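You operate a simulated robot arm through the tools that you are given. There is no shell and no other tool. Be economical: measure what you need, move in short steps, check, and stop when the job is done.

The job below is to be done with a simulated robot arm. You get a single attempt, and the scene is never put back.

Task
Take the short locking bar and put it on the top of the green counter. Put one of the green packers from the flat grey tray in the green tub. Put two of the orange cans from the top of the green bench on the blue mat. Put one of the blue packers from the flat grey tray on the black tray. Take the blue jug and put it on the shelf under the red bench. Push the caps drawer shut. Fetch the red packer from the top of the blue table and set it on the top of the grey bench. Put the white window handle on the grey pad card. Put the 40 wooden block from the top of the grey bench on the shelf under the grey bench and the 30 wooden block on the green dot pane. The order is free. Set down upright: orange can, blue jug.

Only the result counts: the job must be done as asked and must still hold three seconds after the hand-in. Knocking over, shifting, dropping, spilling or breaking anything else fails it. A push-on lid holds only when it is set on centred and level and pressed home; a screw cap is set on level and turned clockwise until tight.

Robot
A 6-joint arm with a fingered hand on a trunk, on a base that drives. Base frame: it is fixed to the floor where the robot stands at the start and does not move with it; the origin is under the middle of the robot, x ahead of it, y to its left, z up; the surface under the hand at the start is at about z = 85. Lengths are in cm, angles in degrees, forces in N, time in s.
With the tool pointing down near the work surface it reaches from about 18 to 88 cm from the robot's upright axis, wherever it stands. Its first joint turns from -166.0 to 166.0 degrees. Places, roughly: black tray [525, -275, 75]; blue jug (14x9x13 cm) [580, 30, 90]; blue mat [380, 250, 90]; blue packer [300, 50, 75]; caps drawer [580, -60, 90]; green dot pane (20x15x1 cm) [960, 260, 90]; green packer [300, 50, 75]; green tub [75, 275, 100]; grey pad card (18x13x1 cm) [890, 330, 100]; orange can [175, 50, 100]; red packer [725, 325, 75]; shelf under the grey bench [890, 270, 30]; shelf under the red bench [890, -30, 30]; short locking bar (20x3x3 cm) [60, 20, 90]; top of the green counter [330, -30, 80]; top of the grey bench [890, 270, 80]; white window handle (4x11x5 cm) [840, 340, 100]; wooden block [950, 275, 75]. Payload 5 kg.
The TCP is the grasp point between the finger pads, 3.6 cm short of the fingertips. In the tool frame z runs along the fingers and y along their closing line. Largest opening 12 cm; the body of the gripper starts 4.2 cm behind the TCP. The gripper is a hand of 4 fingers: y runs from the thumb to the fingers, the wrist lies at [-1.9, -12.3, -21.1] in the tool frame, and closing takes about 1.5 s.
Orientation is that of the tool frame in the base frame, as a unit quaternion [x, y, z, w]. With the fingers straight down and the wrist toward the robot, the tool's x, y and z point along [0, 1, 0], [1, 0, 0] and [0, 0, -1] of the base frame.

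Tools
- The arm moves only by the tool step_arm. Its argument "moves" is a list of rows, each an object of numbers (a shift or turn left out is 0, a gripper value left out holds the last): "ax", "ay", "az": the turn, a rotation vector about the tool's x, y, z in rad; "x", "y", "z": the shift along the tool's x, y, z in cm; "jaw": the gripper command, from -1 (shut) to 1 (fully open), values between in proportion. In form: [{"ax": .., "ay": .., "az": .., "x": .., "y": .., "z": .., "jaw": ..}, ...]. A call has 1 to 10 rows; each row is the pose to reach, as a shift and turn from the pose commanded when the call began, along the tool's axes at that moment. Each row takes 0.2 s and may step no farther than 5 cm and 8.6 degrees from the row before; otherwise, or with a gripper value out of range, the whole call is refused. A pose out of reach is approached as far as the arm can. The call stops where the force on the tool passes 40 N (or 10 N more than at its start, if that is more) or the arm is blocked; 0.2 s more then pass. The fingers move at their own pace (about 4.5 cm/s each) and stop on an object; they squeeze with about 27 N. The grip force told is the motor's: it shows also when the fingers shut on nothing. Time passes only in rows, and 0.2 s behind the last, so rows that repeat a pose let the fingers close. It gives the time, the measured TCP pose, the force on the tool (base axes), the opening and the grip force at its end, in the units of the frame above (readings bear some noise), with the torque about the TCP (base axes, N m) and any sound that the robot's microphone picked up, and new pictures: "views" is both (left out), scene, wrist or none.
- Cameras (640 x 400 px; columns grow to the right, rows downward): "scene" is now at [10.33, 2.9, 169.55]; the picture's right is [0.41, -0.91, 0.00], its down [-0.75, -0.34, -0.56] and it looks along [0.51, 0.23, -0.83] (base axes); focal length 270 px, centre (320, 200). "wrist" rides on the gripper at [7.3, -10.1, -14.2] in the tool frame; the picture's right is [-0.79, 0.29, -0.54], its down [-0.56, -0.70, 0.44] and it looks along [-0.25, 0.65, 0.71] (tool axes); focal length 280 px, centre (320, 200). There is no depth. A picture from a camera that has moved, and an enlarged one, comes with that camera's place and axes in the base frame and with its lens. The place of the scene camera against the robot may be out by one fixed shift of up to 1.2 cm in any direction.
- slide_trunk(by): slides the trunk up (or, below 0, down) by that many cm; the arm and the scene camera ride with it, the base frame stays. It gives what a move gives, with no picture.
- steer(legs): drives the robot by 1 to 6 legs, each [ahead, turn to the left] in cm and degrees, along the robot's own axes; the way and the turn of a leg run together, so that a leg with both is an arc; at most 150 cm and 180 degrees a leg. The arm and the cameras ride along, it lands a little off, and it stops where it bumps. It gives what a move gives, and a new picture of the scene camera.
- grasp_type(shape): the hand has 4 fingers and takes this shape, open, in about a second: jaw (thumb against the fingers, like two jaws); tri (thumb and two fingers); tip (a fingertip pinch); poke (one finger out to press); point (the index stretched); flat (the hand flat); cup (the hand cupped); fist (a fist). The gripper value then closes the fingers along that shape, each until it touches; the sizes above hold for jaw. It gives what a move gives, with no picture.
- pan_tilt(pan, tilt): turns the head with the scene camera to pan (to the left, within 86 degrees either way) and tilt (down, from -29 to 69), counted from straight ahead of the robot. It gives what a move gives, and a new picture of the scene camera.
- inspect(camera, box): a new picture of the part [left, top, right, bottom] of that camera's present view, enlarged. The clock stands still meanwhile.
- hand_in(): hands the job in; it is judged then, once.

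Work in short steps. Places have to be worked out from the pictures, the camera data and where the tool is seen: move nearer, look again, correct. Check each grasp and each placing, and mend what went wrong. You have 535 turns and 360 pictures in all, those below and enlarged ones among them. Open the gripper and draw the arm clear of the work before you hand the job in, unless the task says otherwise; then end with one line.

The tools are called after "Emit:" by a JSON object that holds its "api" and its "payload". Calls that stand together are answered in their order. step_arm: Moves the arm, as the interface text tells. Its arguments: {"type":"object","properties":{"moves":{"type":"array"},"views":{"type":"string","enum":["both","scene","wrist","none"]}},"required":["moves"]} The other tools are called the same way: slide_trunk (by) slides the trunk up or down; grasp_type (shape) gives the hand a shape; steer (legs) drives the base; pan_tilt (pan, tilt) turns the head that bears the scene camera; inspect (camera, box) takes an enlarged picture of a part of a camera's view; hand_in () hands the job in.

At the start:

```text
time: 0.0
tool_pos: [59.46, 4.65, 116.12]
tcp_rot: [0.707, 0.707, 0.001, 0.0]
contact_force: [-0.3, 0.3, -0.1]
moment: [0.01, -0.01, -0.01]
grip_width: 11.96
grasp_force: 0.0
shape: jaw
trunk travel left (down, up): [-72.5, 11.5]
robot x, y, heading: [0.12, -0.07, -0.1]
head pan, tilt: [24.3, 55.9]
```

scene: 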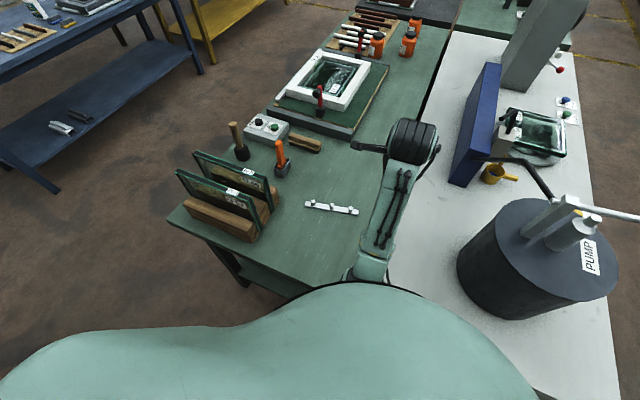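
wrist: 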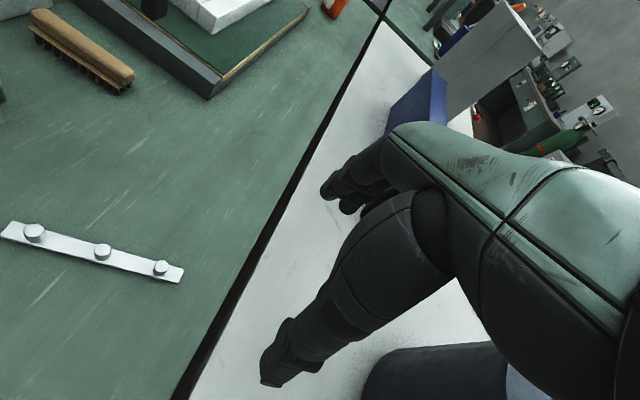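

I see the bar near (60, 21), lying mostly along y. First I look around to learn the layout.

Emit:
{"api": "pan_tilt", "payload": {"pan": 0, "tilt": 20}}

Emit:
{"api": "pan_tilt", "payload": {"pan": 60, "tilt": 25}}

Emit:
{"api": "pan_tilt", "payload": {"pan": -60, "tilt": 25}}

```text
time: 1.0
tool_pos: [59.37, 4.55, 116.08]
tcp_rot: [0.708, 0.707, 0.0, 0.0]
contact_force: [0.0, -0.4, 0.5]
moment: [0.01, 0.0, 0.0]
grip_width: 11.98
grasp_force: 0.2
shape: jaw
trunk travel left (down, up): [-72.5, 11.5]
robot x, y, heading: [-0.21, 0.13, -0.0]
head pan, tilt: [0.0, 20.0]
camera scene: at [13.16, -0.02, 174.86], right [0.0, -1.0, 0.0], down [-0.34, 0.0, -0.94], along [0.94, 0.0, -0.34], focal length 270 px, centre (320, 200)
```

scene: 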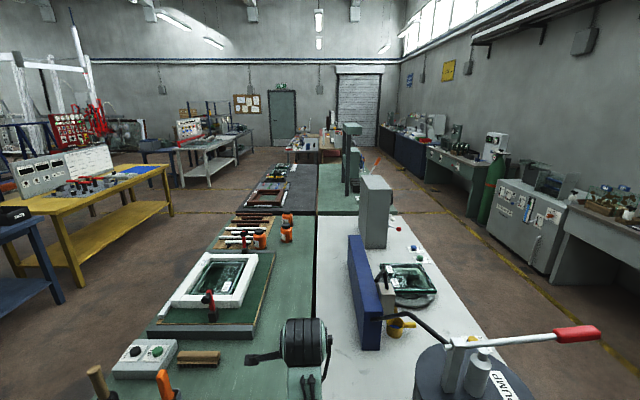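

```text
time: 2.3
tool_pos: [59.48, 4.62, 116.11]
tcp_rot: [0.707, 0.707, 0.001, 0.001]
contact_force: [-0.4, 0.0, 0.0]
moment: [-0.01, 0.01, 0.05]
grip_width: 11.95
grasp_force: 0.0
shape: jaw
trunk travel left (down, up): [-72.5, 11.5]
robot x, y, heading: [-0.11, -0.18, 0.2]
head pan, tilt: [60.0, 25.0]
camera scene: at [8.47, 7.95, 174.06], right [0.87, -0.5, 0.0], down [-0.21, -0.37, -0.91], along [0.45, 0.78, -0.42], focal length 270 px, centre (320, 200)
```

scene: 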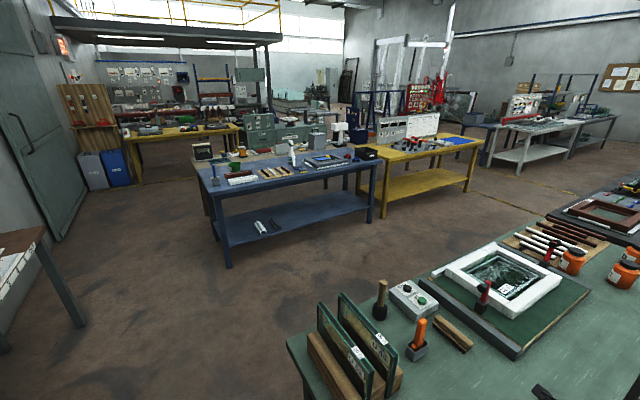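

```text
time: 4.3
tool_pos: [59.39, 4.54, 116.16]
tcp_rot: [0.707, 0.707, 0.001, 0.001]
contact_force: [0.2, 0.4, -0.2]
moment: [0.02, 0.01, -0.03]
grip_width: 11.95
grasp_force: 0.0
shape: jaw
trunk travel left (down, up): [-72.5, 11.5]
robot x, y, heading: [-0.21, 0.05, 0.0]
head pan, tilt: [-60.0, 25.0]
camera scene: at [8.46, -8.0, 174.06], right [-0.87, -0.5, 0.0], down [-0.21, 0.37, -0.91], along [0.45, -0.78, -0.42], focal length 270 px, centre (320, 200)
```

scene: 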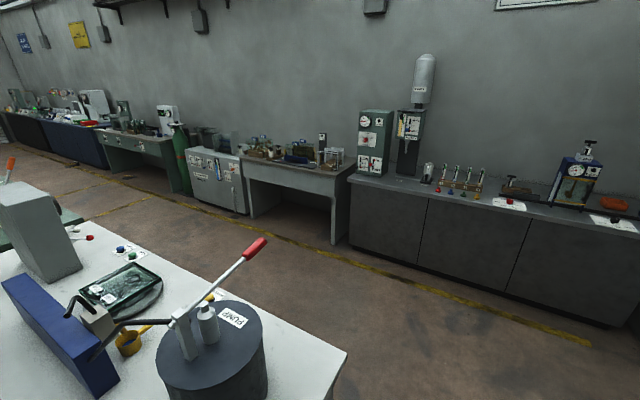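

The layout is an island of benches in the middle with an aisle on each side. I move above the bar, turn with it, and take a close look.

Emit:
{"api": "step_arm", "payload": {"moves": [{"x": 3, "z": 2, "az": -0.05}, {"x": 6, "z": 5, "az": -0.1}, {"x": 9.5, "z": 8, "az": -0.15}, {"x": 13, "y": 0.6, "z": 11, "az": -0.185}, {"x": 16.4, "y": 1.2, "z": 14, "az": -0.185}, {"x": 16.4, "y": 1.2, "z": 18, "az": -0.185}, {"x": 16.4, "y": 1.2, "z": 18, "az": -0.185}]}}

Emit:
{"api": "pan_tilt", "payload": {"pan": 24, "tilt": 56}}

```text
time: 5.9
tool_pos: [60.58, 21.11, 98.0]
tcp_rot: [0.639, 0.769, 0.0, 0.001]
contact_force: [-0.2, 0.0, -0.5]
moment: [0.01, 0.01, -0.06]
grip_width: 12.0
grasp_force: 0.0
shape: jaw
trunk travel left (down, up): [-72.5, 11.5]
robot x, y, heading: [-0.13, 0.23, -0.1]
head pan, tilt: [-60.0, 25.0]
camera scene: at [8.47, -7.97, 174.06], right [-0.87, -0.5, 0.0], down [-0.21, 0.37, -0.91], along [0.45, -0.79, -0.42], focal length 270 px, centre (320, 200)
camera wrist: at [49.27, 26.49, 112.39], right [0.43, -0.72, 0.54], down [-0.58, -0.68, -0.44], along [0.69, -0.13, -0.71], focal length 280 px, centre (320, 200)
```

scene: 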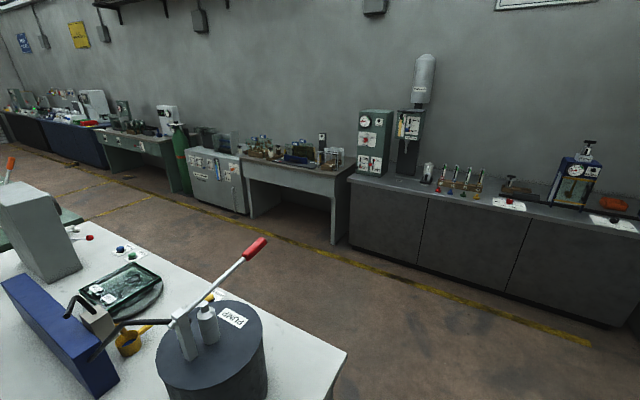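
wrist: 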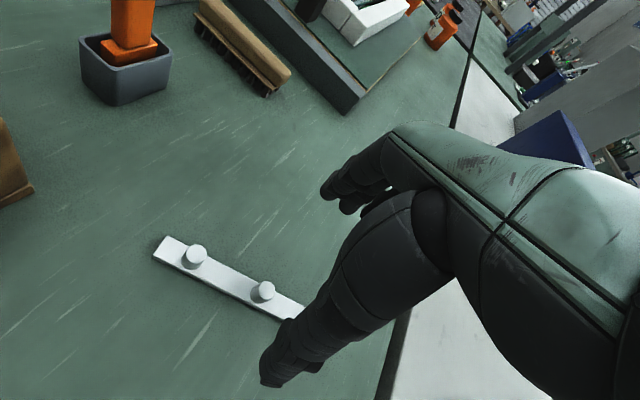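

```text
time: 7.5
tool_pos: [60.56, 21.15, 98.15]
tcp_rot: [0.639, 0.769, 0.0, 0.001]
contact_force: [-0.5, 0.6, 0.0]
moment: [0.03, -0.01, 0.0]
grip_width: 11.97
grasp_force: 0.1
shape: jaw
trunk travel left (down, up): [-72.5, 11.5]
robot x, y, heading: [0.01, 0.01, -0.1]
head pan, tilt: [24.0, 56.0]
camera scene: at [10.35, 2.87, 169.54], right [0.41, -0.91, 0.0], down [-0.76, -0.34, -0.56], along [0.51, 0.23, -0.83], focal length 270 px, centre (320, 200)
```

scene: 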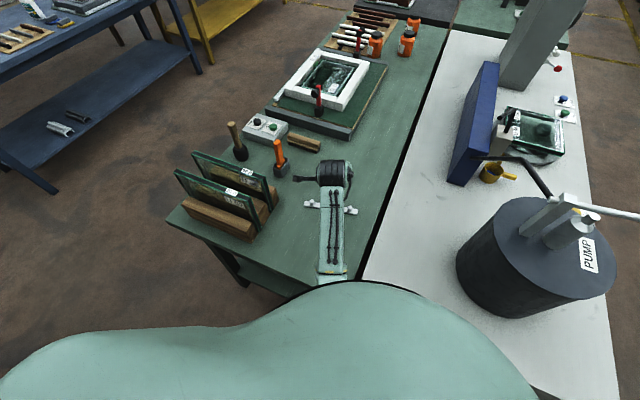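

Knobs triangulate to (58.1, 28.0) and (59.8, 21.4), so I correct slightly and go down to the bar.

Emit:
{"api": "step_arm", "payload": {"moves": [{"x": 0.2, "y": -0.6, "z": 4, "az": -0.045}, {"x": 0.2, "y": -0.6, "z": 7, "az": -0.045}, {"x": 0.2, "y": -0.6, "z": 9, "az": -0.045}, {"x": 0.2, "y": -0.6, "z": 9, "az": -0.045}]}}

```text
time: 8.5
tool_pos: [59.98, 21.04, 89.05]
tcp_rot: [0.621, 0.784, 0.0, 0.001]
contact_force: [0.2, 0.0, 0.8]
moment: [0.01, -0.03, 0.03]
grip_width: 11.99
grasp_force: 0.1
shape: jaw
trunk travel left (down, up): [-72.5, 11.5]
robot x, y, heading: [0.21, 0.3, 0.2]
head pan, tilt: [24.0, 56.0]
camera scene: at [10.32, 2.86, 169.54], right [0.41, -0.91, 0.0], down [-0.76, -0.34, -0.56], along [0.51, 0.23, -0.83], focal length 270 px, centre (320, 200)
camera wrist: at [48.59, 25.98, 103.33], right [0.46, -0.7, 0.54], down [-0.55, -0.71, -0.44], along [0.69, -0.1, -0.71], focal length 280 px, centre (320, 200)
```

scene: 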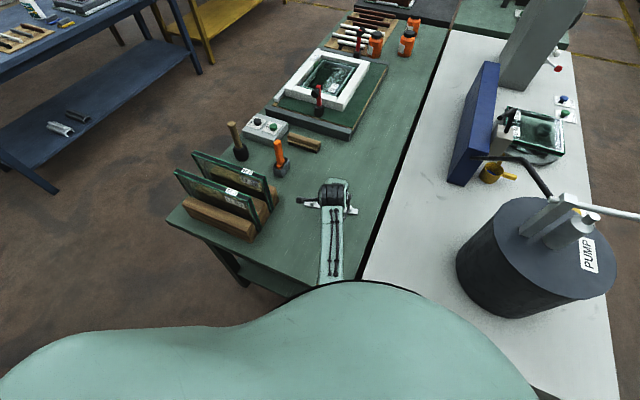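
wrist: 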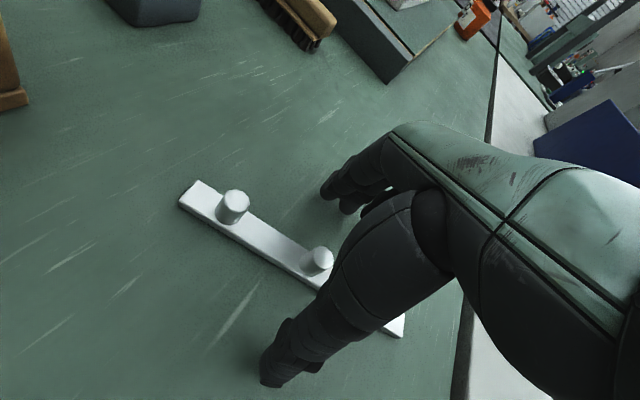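

The bar lies between thumb and fingers with the tips just above the bench; I close.

Emit:
{"api": "step_arm", "payload": {"moves": [{"jaw": -1}, {"jaw": -1}, {"jaw": -1}, {"jaw": -1}, {"jaw": -1}, {"jaw": -1}, {"jaw": -1}, {"jaw": -1}, {"jaw": -1}], "views": "wrist"}}

```text
time: 10.5
tool_pos: [60.03, 21.13, 89.16]
tcp_rot: [0.621, 0.784, 0.001, 0.001]
contact_force: [-1.2, 1.1, 8.7]
moment: [-0.04, -0.04, 0.08]
grip_width: 1.25
grasp_force: 26.8
shape: jaw
trunk travel left (down, up): [-72.5, 11.5]
robot x, y, heading: [-0.02, -0.01, -0.1]
head pan, tilt: [24.0, 56.0]
camera wrist: at [48.53, 26.0, 103.46], right [0.46, -0.7, 0.54], down [-0.55, -0.7, -0.45], along [0.7, -0.1, -0.71], focal length 280 px, centre (320, 200)
```

wrist: 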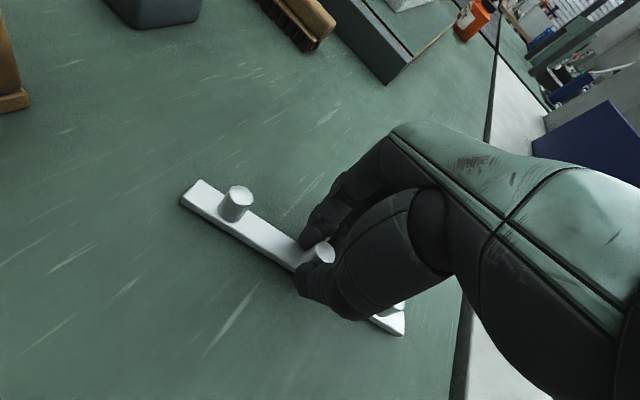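

Something is gripped at the bar's middle (force 26.8 N); I lift and check.

Emit:
{"api": "step_arm", "payload": {"moves": [{"z": -2}, {"z": -5}, {"z": -9}, {"z": -12}, {"z": -12}], "views": "wrist"}}

```text
time: 11.7
tool_pos: [59.85, 21.42, 101.07]
tcp_rot: [0.622, 0.783, 0.0, 0.0]
contact_force: [-0.4, -0.6, -1.3]
moment: [0.02, 0.01, -0.04]
grip_width: 1.18
grasp_force: 27.0
shape: jaw
trunk travel left (down, up): [-72.5, 11.5]
robot x, y, heading: [0.26, 0.03, -0.0]
head pan, tilt: [24.0, 56.0]
camera wrist: at [48.45, 26.22, 115.31], right [0.46, -0.7, 0.54], down [-0.55, -0.71, -0.44], along [0.69, -0.1, -0.71], focal length 280 px, centre (320, 200)
```

wrist: 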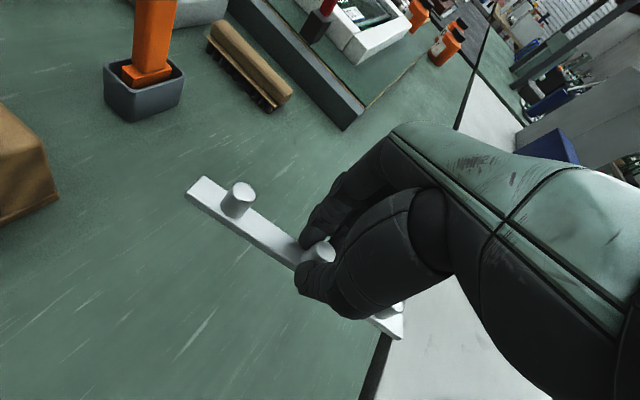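

The bar is held. I pull the arm in and raise it, then look to both sides and behind before driving.

Emit:
{"api": "step_arm", "payload": {"moves": [{"z": -4}, {"z": -8}, {"z": -12}, {"z": -15, "y": -3}, {"z": -15, "y": -7}, {"z": -15, "y": -11}, {"z": -15, "y": -15}, {"z": -15, "y": -19}, {"z": -15, "y": -22}, {"z": -15, "y": -22}], "views": "wrist"}}

Emit:
{"api": "pan_tilt", "payload": {"pan": 86, "tilt": 30}}

Emit:
{"api": "pan_tilt", "payload": {"pan": -86, "tilt": 30}}

```text
time: 13.9
tool_pos: [42.77, 18.71, 111.42]
tcp_rot: [0.621, 0.784, 0.003, 0.002]
contact_force: [0.0, -1.0, -0.7]
moment: [0.01, 0.01, -0.02]
grip_width: 1.21
grasp_force: 26.7
shape: jaw
out of reach, approached as far as the arm can: row 5, 6, 7, 8, 9, 10
trunk travel left (down, up): [-72.5, 11.5]
robot x, y, heading: [0.26, 0.25, -0.1]
head pan, tilt: [24.0, 56.0]
camera wrist: at [31.24, 23.42, 125.65], right [0.46, -0.7, 0.54], down [-0.55, -0.7, -0.45], along [0.7, -0.09, -0.71], focal length 280 px, centre (320, 200)
```

wrist: 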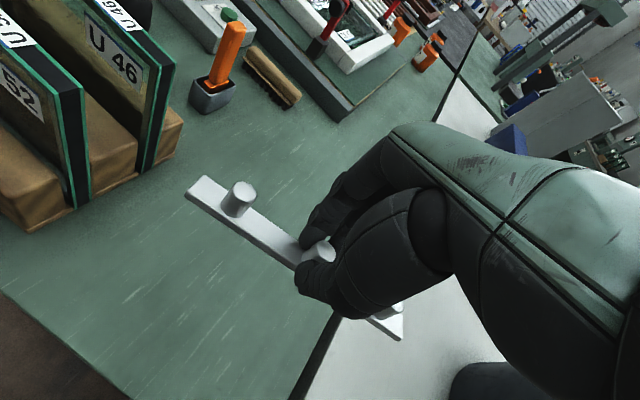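

```text
time: 15.2
tool_pos: [42.89, 18.65, 111.5]
tcp_rot: [0.621, 0.784, 0.002, 0.003]
contact_force: [0.0, -0.3, -2.2]
moment: [0.0, 0.0, 0.0]
grip_width: 1.2
grasp_force: 27.4
shape: jaw
trunk travel left (down, up): [-72.5, 11.5]
robot x, y, heading: [-0.05, 0.01, 0.3]
head pan, tilt: [85.9, 30.0]
camera scene: at [4.51, 9.01, 173.26], right [1.0, -0.07, 0.0], down [-0.04, -0.5, -0.87], along [0.06, 0.86, -0.5], focal length 270 px, centre (320, 200)
```

scene: 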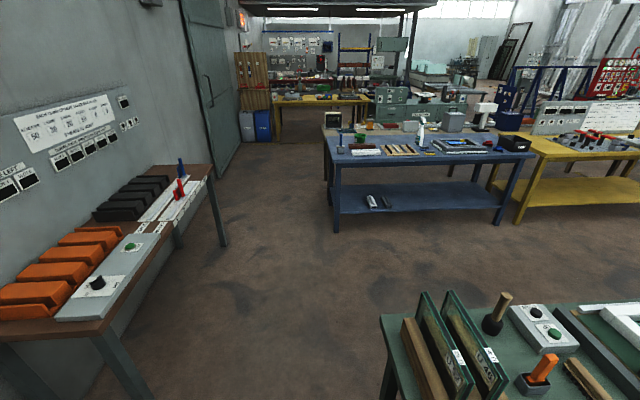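

```text
time: 17.8
tool_pos: [42.8, 18.7, 111.38]
tcp_rot: [0.622, 0.783, 0.002, 0.001]
contact_force: [0.7, 0.2, -1.5]
moment: [-0.03, -0.02, -0.02]
grip_width: 1.18
grasp_force: 27.6
shape: jaw
trunk travel left (down, up): [-72.5, 11.5]
robot x, y, heading: [0.24, -0.02, -0.0]
head pan, tilt: [-85.9, 30.0]
camera scene: at [4.5, -9.04, 173.27], right [-1.0, -0.07, 0.0], down [-0.04, 0.5, -0.87], along [0.06, -0.86, -0.5], focal length 270 px, centre (320, 200)
```

scene: 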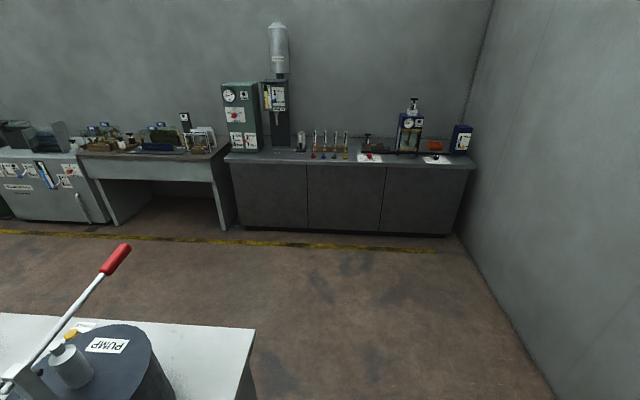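

Island near edge is x≈31, y from −68 to 72; back wall x≈−127; right wall counters at y≈−215. I back off, then go around to the right aisle.

Emit:
{"api": "steer", "payload": {"legs": [[-45, 0], [0, -70], [130, 0], [0, 70]]}}

Emit:
{"api": "pan_tilt", "payload": {"pan": 20, "tilt": 20}}

```text
time: 34.7
tool_pos: [43.59, -98.75, 111.4]
tcp_rot: [0.604, 0.797, 0.002, 0.001]
contact_force: [0.4, -0.1, -1.7]
moment: [-0.02, -0.02, 0.04]
grip_width: 1.19
grasp_force: 27.0
shape: jaw
trunk travel left (down, up): [-72.5, 11.5]
robot x, y, heading: [1.55, -119.08, 2.2]
head pan, tilt: [-85.9, 30.0]
camera scene: at [6.46, -128.11, 173.27], right [-0.99, -0.11, 0.0], down [-0.06, 0.5, -0.87], along [0.1, -0.86, -0.5], focal length 270 px, centre (320, 200)
```

scene: 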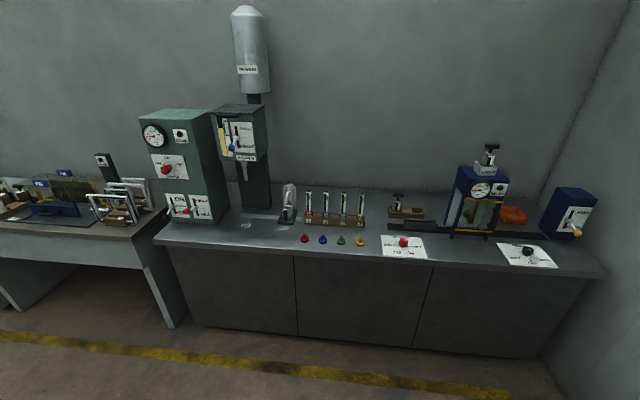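

```text
time: 36.5
tool_pos: [43.69, -98.8, 111.33]
tcp_rot: [0.605, 0.797, 0.002, 0.002]
contact_force: [-0.4, -0.2, -1.3]
moment: [-0.01, 0.01, 0.02]
grip_width: 1.17
grasp_force: 26.7
shape: jaw
trunk travel left (down, up): [-72.5, 11.5]
robot x, y, heading: [1.43, -118.77, 2.6]
head pan, tilt: [20.0, 20.0]
camera scene: at [14.06, -115.58, 174.87], right [0.38, -0.92, 0.0], down [-0.32, -0.13, -0.94], along [0.87, 0.36, -0.34], focal length 270 px, centre (320, 200)
```

scene: 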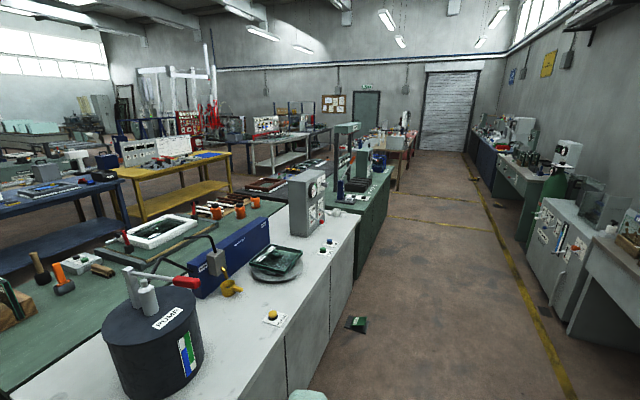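

A small object lies on the floor near (190, −77); I drive along y≈−132 to stay clear.

Emit:
{"api": "steer", "payload": {"legs": [[0, -7.5], [150, 0], [0, 5], [100, 0]]}}

Emit:
{"api": "pan_tilt", "payload": {"pan": 50, "tilt": 30}}

```text
time: 51.0
tool_pos: [290.72, -112.17, 111.47]
tcp_rot: [0.62, 0.785, 0.002, 0.002]
contact_force: [-0.2, 0.1, -2.2]
moment: [-0.02, 0.0, 0.0]
grip_width: 1.2
grasp_force: 27.3
shape: jaw
trunk travel left (down, up): [-72.5, 11.5]
robot x, y, heading: [248.02, -131.01, 0.4]
head pan, tilt: [20.0, 20.0]
camera scene: at [260.56, -127.73, 174.87], right [0.34, -0.94, 0.0], down [-0.32, -0.12, -0.94], along [0.88, 0.32, -0.34], focal length 270 px, centre (320, 200)
```

scene: 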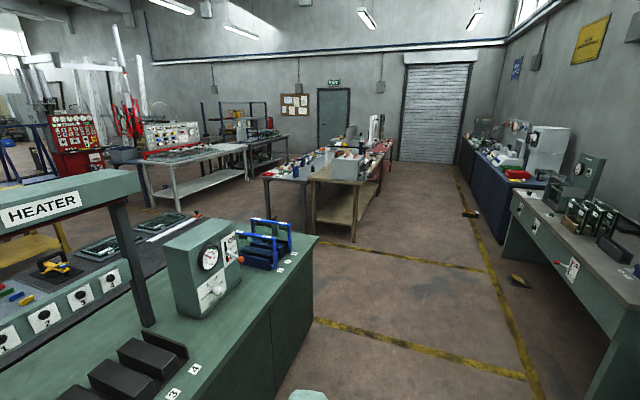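

```text
time: 52.0
tool_pos: [290.77, -112.11, 111.46]
tcp_rot: [0.62, 0.785, 0.002, 0.001]
contact_force: [0.2, -0.2, -1.2]
moment: [-0.02, 0.0, -0.01]
grip_width: 1.18
grasp_force: 27.6
shape: jaw
trunk travel left (down, up): [-72.5, 11.5]
robot x, y, heading: [248.18, -130.97, 0.1]
head pan, tilt: [50.0, 30.0]
camera scene: at [257.61, -124.0, 173.27], right [0.77, -0.64, 0.0], down [-0.32, -0.38, -0.87], along [0.56, 0.66, -0.5], focal length 270 px, centre (320, 200)
```

scene: 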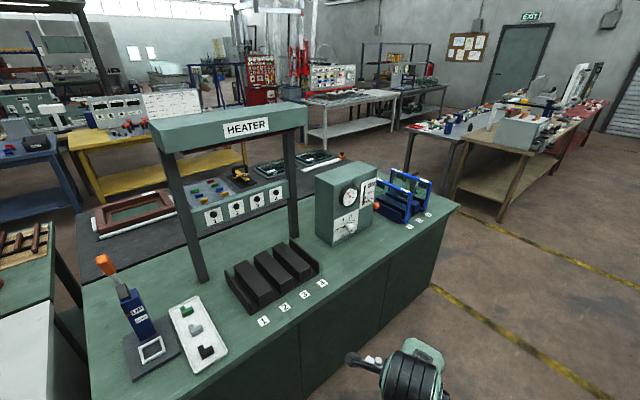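

The counter strip in front of the meter box, around (345, −57), is free. I drive abreast of it and turn to face it.

Emit:
{"api": "steer", "payload": {"legs": [[98, 0], [0, 76]]}}

Emit:
{"api": "pan_tilt", "payload": {"pan": 0, "tilt": 50}}

```text
time: 61.4
tool_pos: [339.46, -84.7, 111.38]
tcp_rot: [0.013, 1.0, 0.003, 0.0]
contact_force: [-0.7, 0.2, -1.0]
moment: [-0.05, 0.02, 0.01]
grip_width: 1.19
grasp_force: 27.4
shape: jaw
trunk travel left (down, up): [-72.5, 11.5]
robot x, y, heading: [346.55, -131.2, 75.1]
head pan, tilt: [50.0, 30.0]
camera scene: at [342.98, -120.57, 173.26], right [0.82, 0.58, 0.0], down [0.29, -0.41, -0.87], along [-0.5, 0.71, -0.5], focal length 270 px, centre (320, 200)
```

scene: 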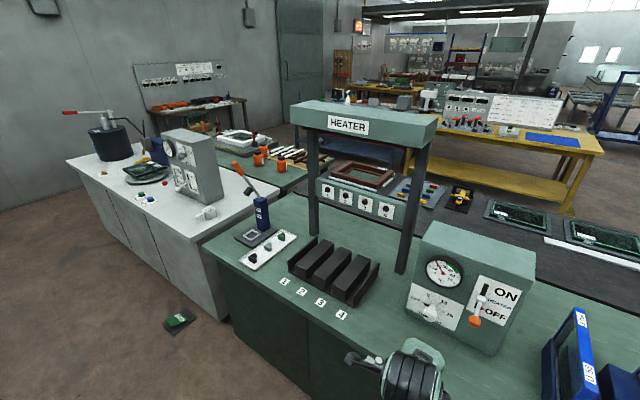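

```text
time: 62.6
tool_pos: [339.44, -84.72, 111.41]
tcp_rot: [0.012, 1.0, 0.003, 0.0]
contact_force: [0.2, -0.2, -1.2]
moment: [0.01, -0.01, 0.0]
grip_width: 1.2
grasp_force: 27.1
shape: jaw
trunk travel left (down, up): [-72.5, 11.5]
robot x, y, heading: [346.78, -130.68, 75.1]
head pan, tilt: [0.0, 50.0]
camera scene: at [350.15, -120.5, 170.31], right [0.97, -0.25, 0.0], down [-0.19, -0.74, -0.64], along [0.16, 0.62, -0.77], focal length 270 px, centre (320, 200)
```

scene: 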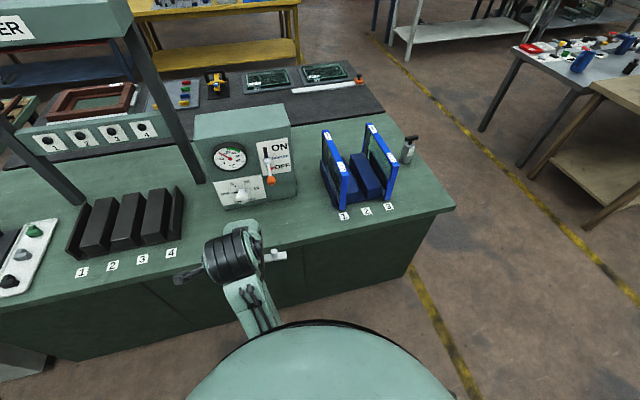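

Box front is at y≈−46, edge at −69, labels at x≤311 and ≥375. I move the bar over (343, −58.5) and come down.

Emit:
{"api": "step_arm", "payload": {"moves": [{"y": 4.5, "x": -1}, {"y": 9, "x": -2}, {"y": 13.5, "x": -3}, {"y": 18, "x": -3.5}, {"y": 22.5, "x": -3.5}, {"y": 26.2, "x": -3.5, "z": 2}, {"y": 26.2, "x": -3.5, "z": 6.5}, {"y": 26.2, "x": -3.5, "z": 11}, {"y": 26.2, "x": -3.5, "z": 15}, {"y": 26.2, "x": -3.5, "z": 17}]}}

```text
time: 64.8
tool_pos: [344.2, -58.29, 94.46]
tcp_rot: [0.015, 1.0, 0.001, 0.0]
contact_force: [0.6, -0.1, -1.8]
moment: [0.01, 0.0, 0.02]
grip_width: 1.18
grasp_force: 26.9
shape: jaw
trunk travel left (down, up): [-72.5, 11.5]
robot x, y, heading: [346.8, -131.06, 75.3]
head pan, tilt: [0.0, 50.0]
camera scene: at [350.53, -120.32, 170.28], right [0.97, -0.26, 0.0], down [-0.2, -0.74, -0.64], along [0.16, 0.62, -0.77], focal length 270 px, centre (320, 200)
camera wrist: at [336.67, -68.14, 108.59], right [0.8, 0.26, 0.54], down [0.54, -0.72, -0.44], along [0.27, 0.65, -0.71], focal length 280 px, centre (320, 200)
```

scene: 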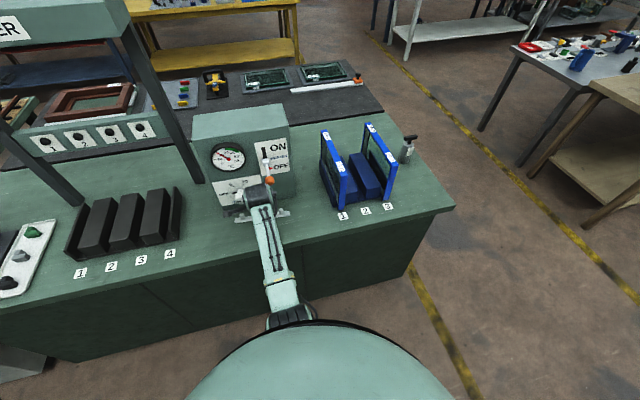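
wrist: 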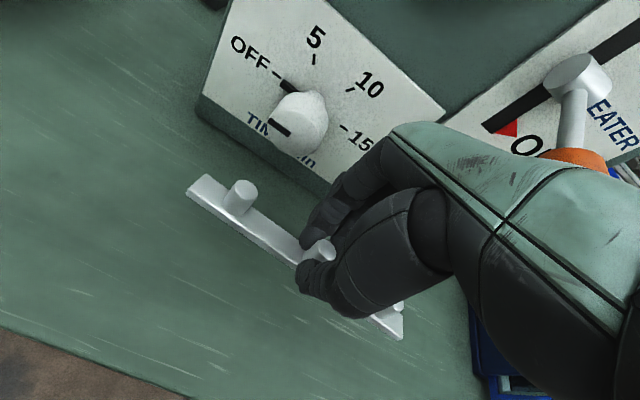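

The box is about 13 cm ahead of the TCP; I shift 2 cm back for clearance and lower to the surface.

Emit:
{"api": "step_arm", "payload": {"moves": [{"y": -2, "z": 2}, {"y": -2, "z": 4}, {"y": -2, "z": 4.8}, {"y": -2, "z": 5.3}, {"y": -2, "z": 5.3}], "views": "wrist"}}

```text
time: 66.0
tool_pos: [343.72, -60.39, 89.27]
tcp_rot: [0.012, 1.0, 0.003, 0.001]
contact_force: [0.3, -0.2, 1.5]
moment: [0.03, -0.12, -0.01]
grip_width: 1.18
grasp_force: 27.0
shape: jaw
trunk travel left (down, up): [-72.5, 11.5]
robot x, y, heading: [346.3, -130.75, 75.3]
head pan, tilt: [0.0, 50.0]
camera wrist: at [336.2, -70.34, 103.51], right [0.8, 0.26, 0.54], down [0.54, -0.71, -0.45], along [0.27, 0.65, -0.71], focal length 280 px, centre (320, 200)
```

wrist: 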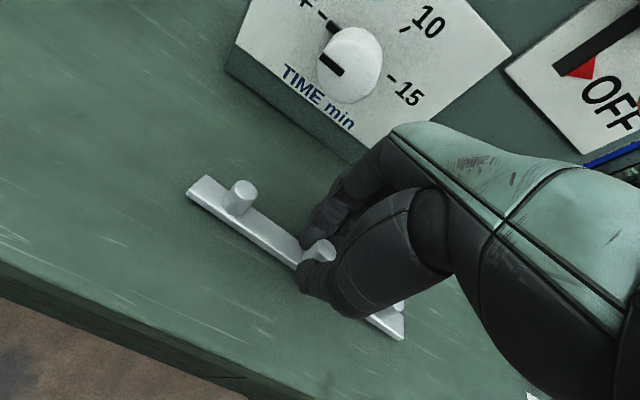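

Contact force is just starting (−1.3 → +1.5 N), so the bar rests. A hair lower, then open a little and lift.

Emit:
{"api": "step_arm", "payload": {"moves": [{"z": 0.2}, {"z": 0.2, "jaw": -0.6}, {"z": 0.2, "jaw": -0.4}, {"z": 0.2, "jaw": -0.4}, {"z": 0.2, "jaw": -0.4}, {"z": 0.2, "jaw": -0.4}, {"z": -3}, {"z": -7}, {"z": -11}, {"z": -15}], "views": "wrist"}}

```text
time: 68.2
tool_pos: [343.41, -60.66, 104.48]
tcp_rot: [0.012, 1.0, 0.002, 0.0]
contact_force: [-10.1, -5.9, -1.8]
moment: [0.22, -0.41, 0.13]
grip_width: 3.58
grasp_force: 0.0
shape: jaw
trunk travel left (down, up): [-72.5, 11.5]
robot x, y, heading: [346.81, -130.92, 75.1]
head pan, tilt: [0.0, 50.0]
camera wrist: at [335.99, -70.7, 118.66], right [0.8, 0.27, 0.54], down [0.54, -0.71, -0.45], along [0.27, 0.65, -0.71], focal length 280 px, centre (320, 200)
```

wrist: 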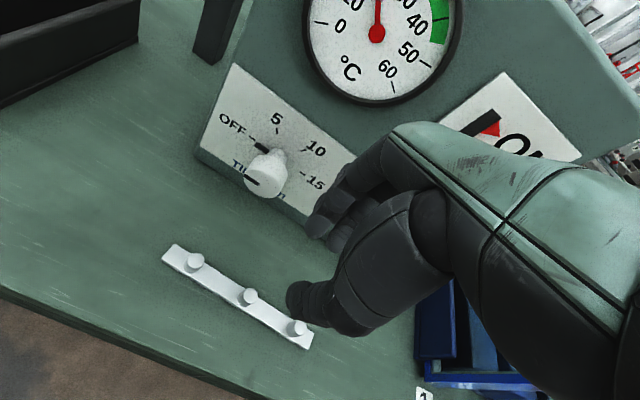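

The bar is down, but I feel −10/−6 N sideways: the hand touches something, likely the box lever. I back straight away from the box and look.

Emit:
{"api": "step_arm", "payload": {"moves": [{"y": -2}, {"y": -5}, {"y": -8}, {"y": -12}]}}

Emit:
{"api": "inspect", "payload": {"camera": "scene", "box": [180, 90, 320, 230]}}

```text
time: 69.2
tool_pos: [343.33, -72.68, 104.21]
tcp_rot: [0.013, 1.0, 0.004, 0.0]
contact_force: [-0.1, -0.2, 1.0]
moment: [0.03, 0.0, 0.0]
grip_width: 3.57
grasp_force: 0.0
shape: jaw
trunk travel left (down, up): [-72.5, 11.5]
robot x, y, heading: [346.56, -130.84, 75.3]
head pan, tilt: [0.0, 50.0]
camera scene: at [350.18, -120.79, 170.33], right [0.97, -0.25, 0.0], down [-0.2, -0.74, -0.64], along [0.16, 0.62, -0.77], focal length 270 px, centre (320, 200)
camera wrist: at [335.85, -82.68, 118.46], right [0.8, 0.26, 0.54], down [0.54, -0.71, -0.45], along [0.27, 0.65, -0.71], focal length 280 px, centre (320, 200)
```

scene: 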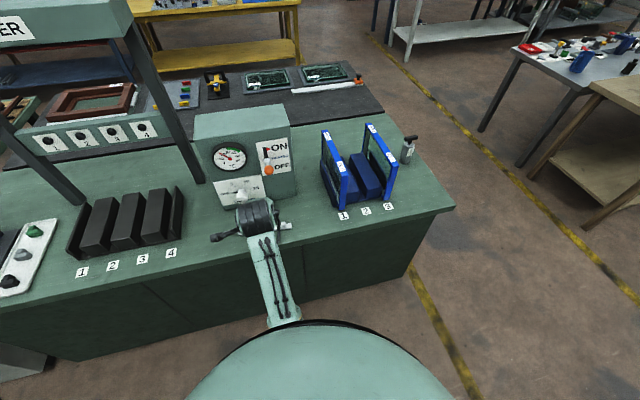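
wrist: 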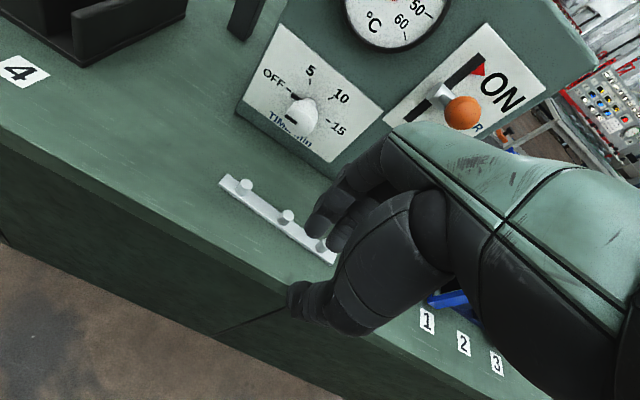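

```text
2.86 times, centred on (250, 160) of scene
camera zoom: at [350.18, -120.79, 170.33], right [0.97, -0.25, 0.0], down [-0.2, -0.74, -0.64], along [0.16, 0.62, -0.77], focal length 772 px, centre (520, 314)
```

zoom: 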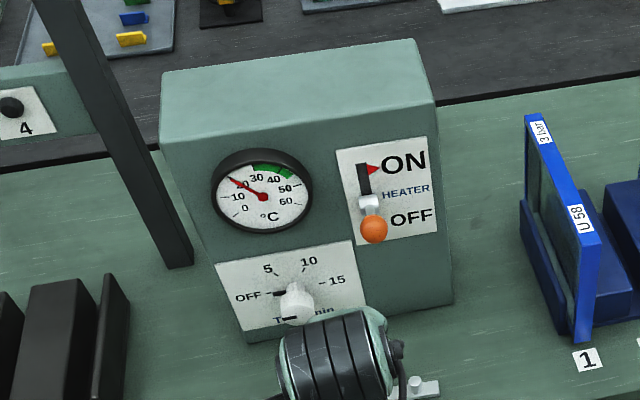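

The heater lever (orange ball) seems to have moved up from where it was. I look closer to restore it.

Emit:
{"api": "inspect", "payload": {"camera": "wrist", "box": [360, 0, 600, 150]}}

```text
2.67 times, centred on (480, 75) of wrist
camera zoom: at [335.85, -82.68, 118.46], right [0.8, 0.26, 0.54], down [0.54, -0.71, -0.45], along [0.27, 0.65, -0.71], focal length 748 px, centre (-107, 533)
```

zoom: 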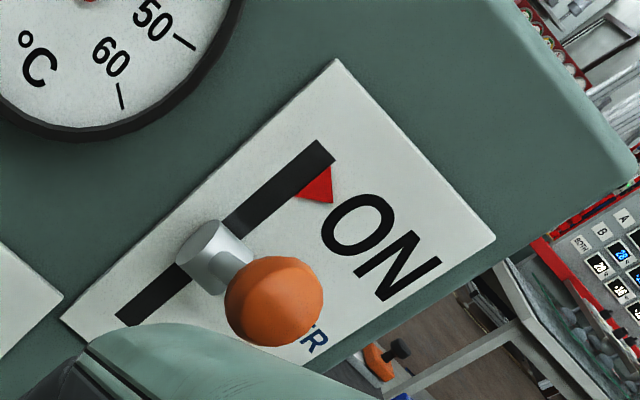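

The red marker sat at OFF before and now stands at ON with the lever mid-slot, so I knocked it up while lifting. I'll close the hand and press the ball down again from above: ball ≈ (350, −54, 109).

Emit:
{"api": "step_arm", "payload": {"moves": [{"z": -4, "jaw": -1}, {"z": -8}, {"z": -12}, {"z": -13, "x": -3}, {"z": -13, "x": -7}, {"z": -13, "x": -7, "y": 4.5}, {"z": -13, "x": -7, "y": 9}, {"z": -13, "x": -7, "y": 13.5}, {"z": -13, "x": -7, "y": 16}, {"z": -13, "x": -7, "y": 16}]}}

```text
time: 71.4
tool_pos: [350.85, -56.66, 117.43]
tcp_rot: [0.013, 1.0, 0.002, 0.0]
contact_force: [-0.3, 0.1, 0.6]
moment: [0.01, 0.02, 0.03]
grip_width: 0.0
grasp_force: 27.4
shape: jaw
out of reach, approached as far as the arm can: row 4, 5
trunk travel left (down, up): [-72.5, 11.5]
robot x, y, heading: [346.65, -131.0, 75.0]
head pan, tilt: [0.0, 50.0]
camera scene: at [350.21, -120.61, 170.32], right [0.97, -0.25, 0.0], down [-0.2, -0.74, -0.64], along [0.16, 0.62, -0.77], focal length 270 px, centre (320, 200)
camera wrist: at [343.36, -66.64, 131.62], right [0.8, 0.26, 0.54], down [0.54, -0.71, -0.45], along [0.27, 0.65, -0.71], focal length 280 px, centre (320, 200)
```

scene: 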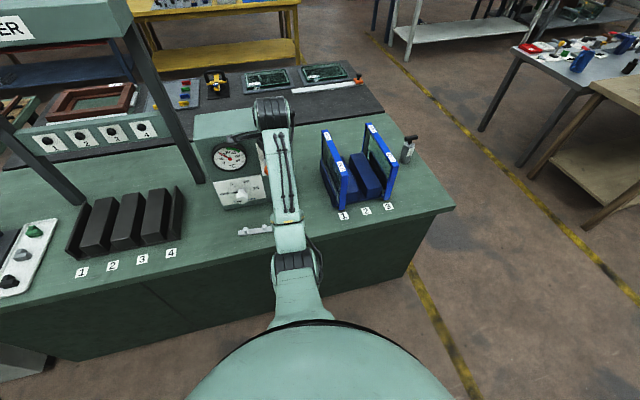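
wrist: 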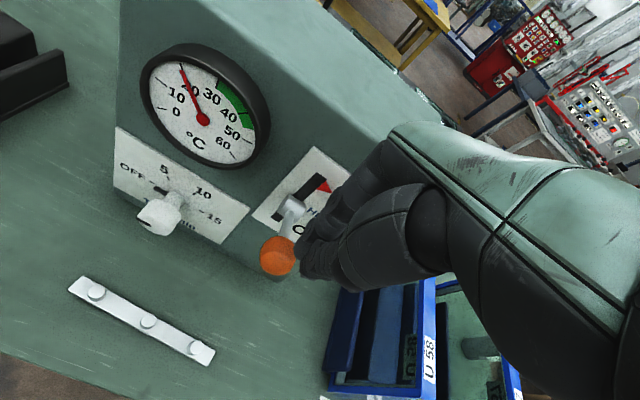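

The ball is just below and ahead of the fingertips. I move in slightly and press down in small steps.

Emit:
{"api": "step_arm", "payload": {"moves": [{"y": 1.2}, {"y": 1.2, "z": 1.5}, {"y": 1.2, "z": 3}, {"y": 1.2, "z": 4.5}, {"y": 1.2, "z": 6}]}}

```text
time: 72.6
tool_pos: [350.58, -55.59, 111.2]
tcp_rot: [0.013, 1.0, 0.002, 0.0]
contact_force: [0.7, 0.9, -0.1]
moment: [0.01, -0.01, 0.01]
grip_width: 0.0
grasp_force: 26.8
shape: jaw
trunk travel left (down, up): [-72.5, 11.5]
robot x, y, heading: [346.74, -130.53, 75.6]
head pan, tilt: [0.0, 50.0]
camera scene: at [350.16, -120.54, 170.32], right [0.97, -0.25, 0.0], down [-0.19, -0.74, -0.64], along [0.16, 0.62, -0.77], focal length 270 px, centre (320, 200)
camera wrist: at [343.12, -65.47, 125.43], right [0.8, 0.27, 0.54], down [0.54, -0.71, -0.45], along [0.27, 0.65, -0.71], focal length 280 px, centre (320, 200)
```

scene: 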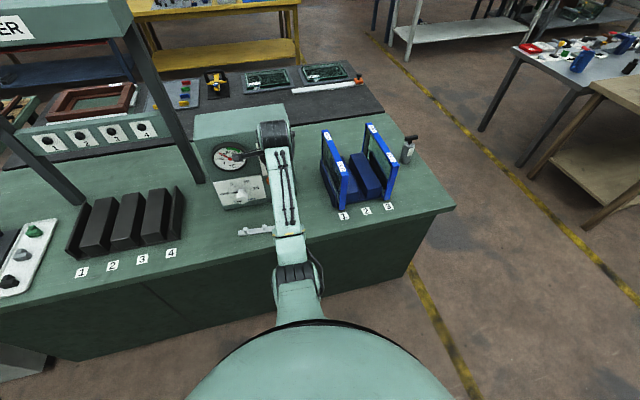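
wrist: 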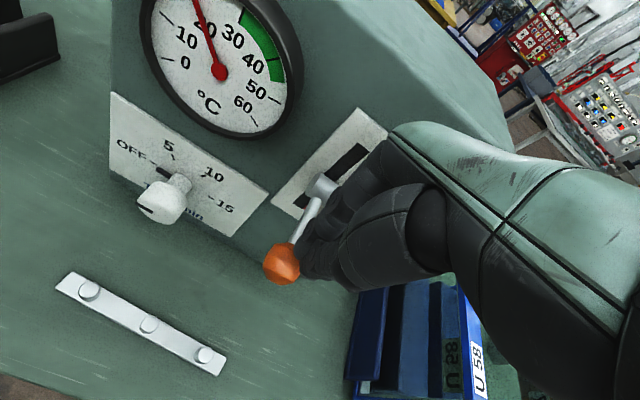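

The lever is swinging down with the fingers. I keep pressing down.

Emit:
{"api": "step_arm", "payload": {"moves": [{"z": 1}, {"z": 2}, {"z": 3}, {"z": 4}, {"z": 5}]}}

```text
time: 73.2
tool_pos: [350.68, -55.12, 110.48]
tcp_rot: [0.014, 1.0, 0.018, 0.0]
contact_force: [4.1, -5.4, 14.4]
moment: [-0.25, -0.04, 0.04]
grip_width: 0.0
grasp_force: 26.4
shape: jaw
trunk travel left (down, up): [-72.5, 11.5]
robot x, y, heading: [346.54, -131.07, 75.4]
head pan, tilt: [0.0, 50.0]
stopped in row 3: the force on the tool passed its limit at 45 N (the readings are from after the stop); the commanded pose is now the measured one
camera scene: at [350.21, -120.69, 170.32], right [0.97, -0.25, 0.0], down [-0.2, -0.74, -0.64], along [0.16, 0.62, -0.77], focal length 270 px, centre (320, 200)
camera wrist: at [343.27, -65.39, 124.34], right [0.8, 0.25, 0.55], down [0.54, -0.7, -0.47], along [0.27, 0.67, -0.69], focal length 280 px, centre (320, 200)
```

scene: 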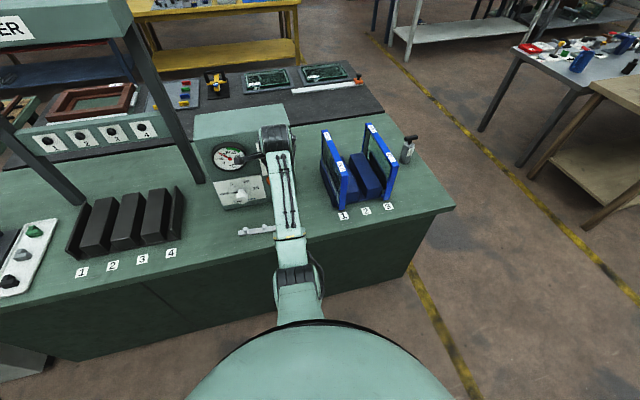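
wrist: 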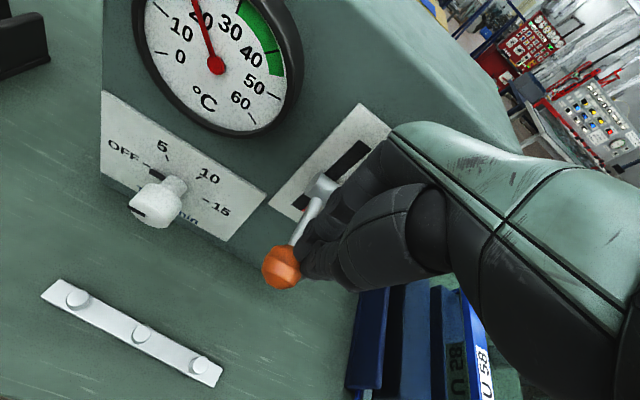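

It stopped at 45 N, perhaps the lever's end stop. I lift, back off and look.

Emit:
{"api": "step_arm", "payload": {"moves": [{"z": -2, "y": -1}, {"z": -5, "y": -3}, {"z": -6, "y": -8}, {"z": -6, "y": -12}, {"z": -6, "y": -16}]}}

Emit:
{"api": "inspect", "payload": {"camera": "scene", "box": [180, 90, 320, 230]}}

Emit:
{"api": "inspect", "payload": {"camera": "wrist", "box": [300, 0, 540, 150]}}

```text
refused: row 3 steps farther than a row can; nothing moved
```

```text
2.86 times, centred on (250, 160) of scene
camera zoom: at [350.21, -120.69, 170.32], right [0.97, -0.25, 0.0], down [-0.2, -0.74, -0.64], along [0.16, 0.62, -0.77], focal length 772 px, centre (520, 314)
```

zoom: 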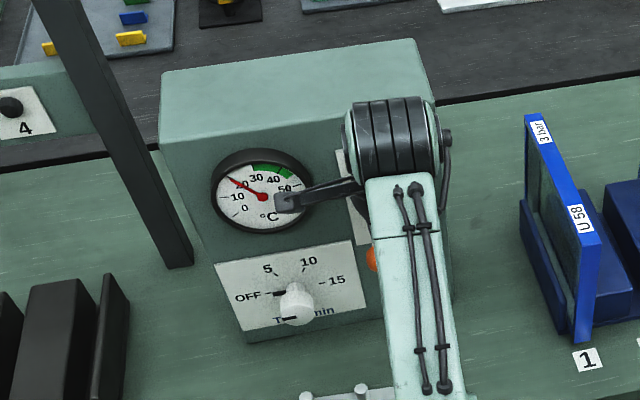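

```text
2.67 times, centred on (420, 75) of wrist
camera zoom: at [343.27, -65.39, 124.34], right [0.8, 0.25, 0.55], down [0.54, -0.7, -0.47], along [0.27, 0.67, -0.69], focal length 748 px, centre (53, 533)
```

zoom: 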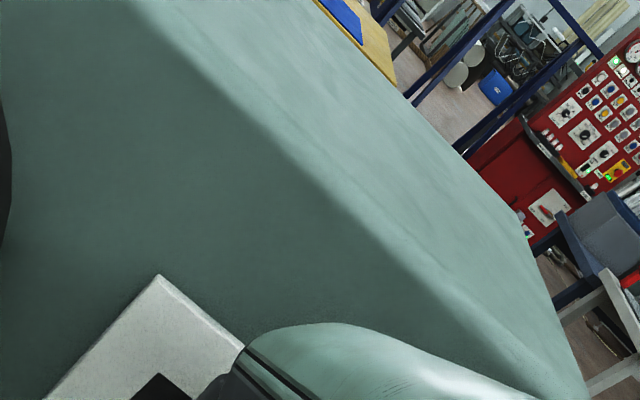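

The back-off was refused for a step too large; I redo it in smaller rows.

Emit:
{"api": "step_arm", "payload": {"moves": [{"z": -2, "y": -1}, {"z": -5, "y": -3}, {"z": -6, "y": -7}, {"z": -6, "y": -11}, {"z": -6, "y": -15}]}}

Emit:
{"api": "inspect", "payload": {"camera": "scene", "box": [180, 90, 320, 230]}}

Emit:
{"api": "inspect", "payload": {"camera": "wrist", "box": [240, 20, 480, 170]}}

```text
time: 74.4
tool_pos: [350.36, -70.58, 115.58]
tcp_rot: [0.013, 1.0, 0.014, -0.001]
contact_force: [0.1, 0.0, 0.8]
moment: [0.01, 0.0, 0.01]
grip_width: 0.0
grasp_force: 27.0
shape: jaw
trunk travel left (down, up): [-72.5, 11.5]
robot x, y, heading: [346.63, -130.4, 75.6]
head pan, tilt: [0.0, 50.0]
camera scene: at [350.19, -120.71, 170.33], right [0.97, -0.25, 0.0], down [-0.19, -0.74, -0.64], along [0.16, 0.62, -0.77], focal length 270 px, centre (320, 200)
camera wrist: at [342.73, -80.78, 129.6], right [0.8, 0.25, 0.55], down [0.54, -0.7, -0.46], along [0.27, 0.67, -0.69], focal length 280 px, centre (320, 200)
```

scene: 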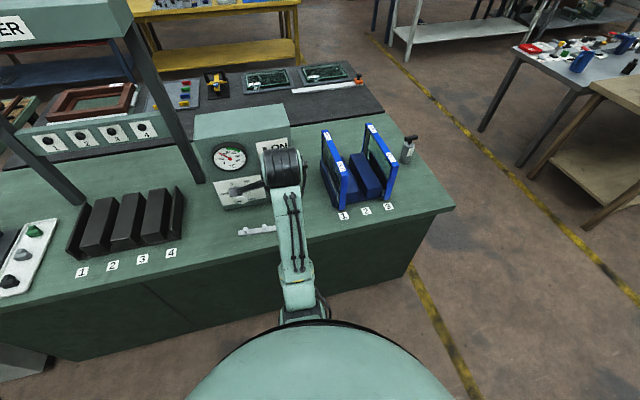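
wrist: 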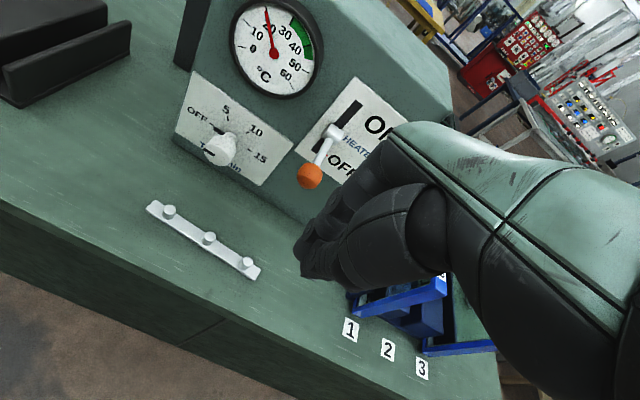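

```text
2.86 times, centred on (250, 160) of scene
camera zoom: at [350.19, -120.71, 170.33], right [0.97, -0.25, 0.0], down [-0.19, -0.74, -0.64], along [0.16, 0.62, -0.77], focal length 772 px, centre (520, 314)
```

zoom: 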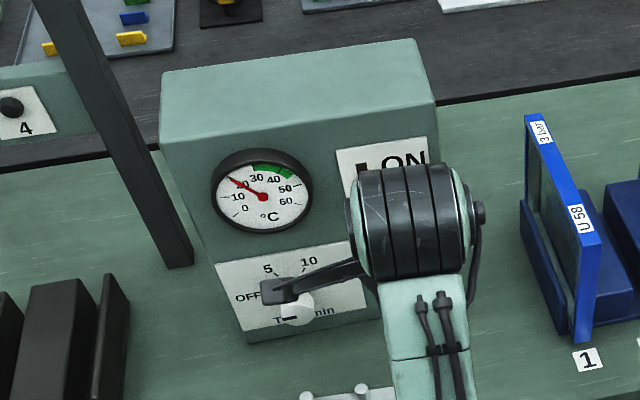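

```text
2.67 times, centred on (360, 95) of wrist
camera zoom: at [342.73, -80.78, 129.6], right [0.8, 0.25, 0.55], down [0.54, -0.7, -0.46], along [0.27, 0.67, -0.69], focal length 748 px, centre (213, 480)
```

zoom: 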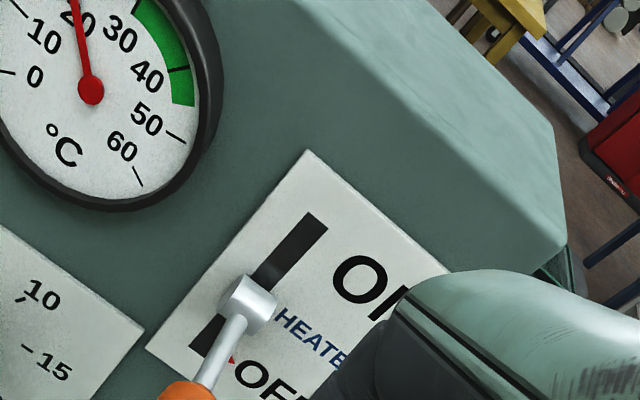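

The red marker points at OFF again and the lever is at its stop. I pull the arm in and check it, and look toward the second island.

Emit:
{"api": "step_arm", "payload": {"moves": [{"y": -4}, {"y": -8}, {"y": -12}, {"y": -15}], "views": "none"}}

Emit:
{"api": "inspect", "payload": {"camera": "scene", "box": [180, 90, 320, 230]}}

Emit:
{"api": "pan_tilt", "payload": {"pan": -60, "tilt": 20}}

```text
time: 75.4
tool_pos: [350.25, -82.93, 112.83]
tcp_rot: [0.014, 1.0, 0.016, -0.001]
contact_force: [0.2, -0.1, 0.0]
moment: [-0.02, 0.0, -0.03]
grip_width: 0.02
grasp_force: 26.8
shape: jaw
out of reach, approached as far as the arm can: row 2, 3, 4
trunk travel left (down, up): [-72.5, 11.5]
robot x, y, heading: [346.63, -130.66, 75.1]
head pan, tilt: [0.0, 50.0]
```

```text
2.86 times, centred on (250, 160) of scene
camera zoom: at [350.2, -120.52, 170.32], right [0.97, -0.25, 0.0], down [-0.19, -0.74, -0.64], along [0.16, 0.62, -0.77], focal length 772 px, centre (520, 314)
```

zoom: 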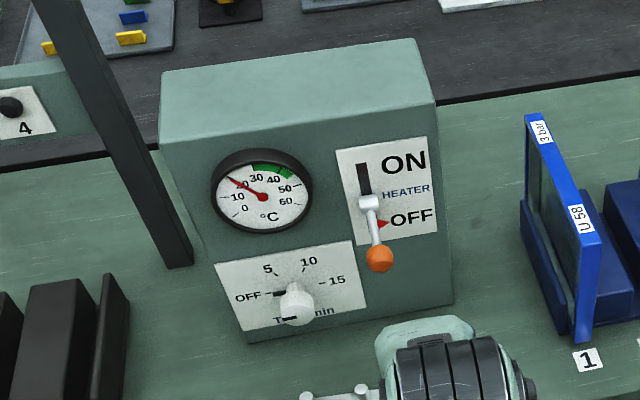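

```text
time: 76.7
tool_pos: [350.27, -82.77, 112.81]
tcp_rot: [0.013, 1.0, 0.016, -0.001]
contact_force: [0.8, 1.0, 0.9]
moment: [0.02, -0.04, 0.01]
grip_width: 0.0
grasp_force: 26.8
shape: jaw
trunk travel left (down, up): [-72.5, 11.5]
robot x, y, heading: [346.59, -130.59, 75.2]
head pan, tilt: [-60.0, 20.0]
camera scene: at [357.18, -125.49, 174.87], right [0.26, -0.96, 0.0], down [-0.33, -0.09, -0.94], along [0.91, 0.25, -0.34], focal length 270 px, centre (320, 200)
```

scene: 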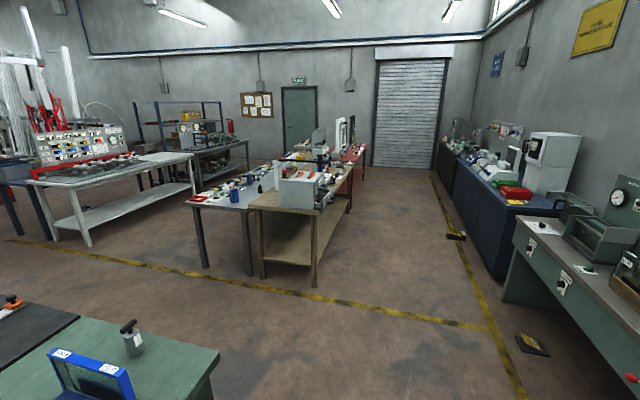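

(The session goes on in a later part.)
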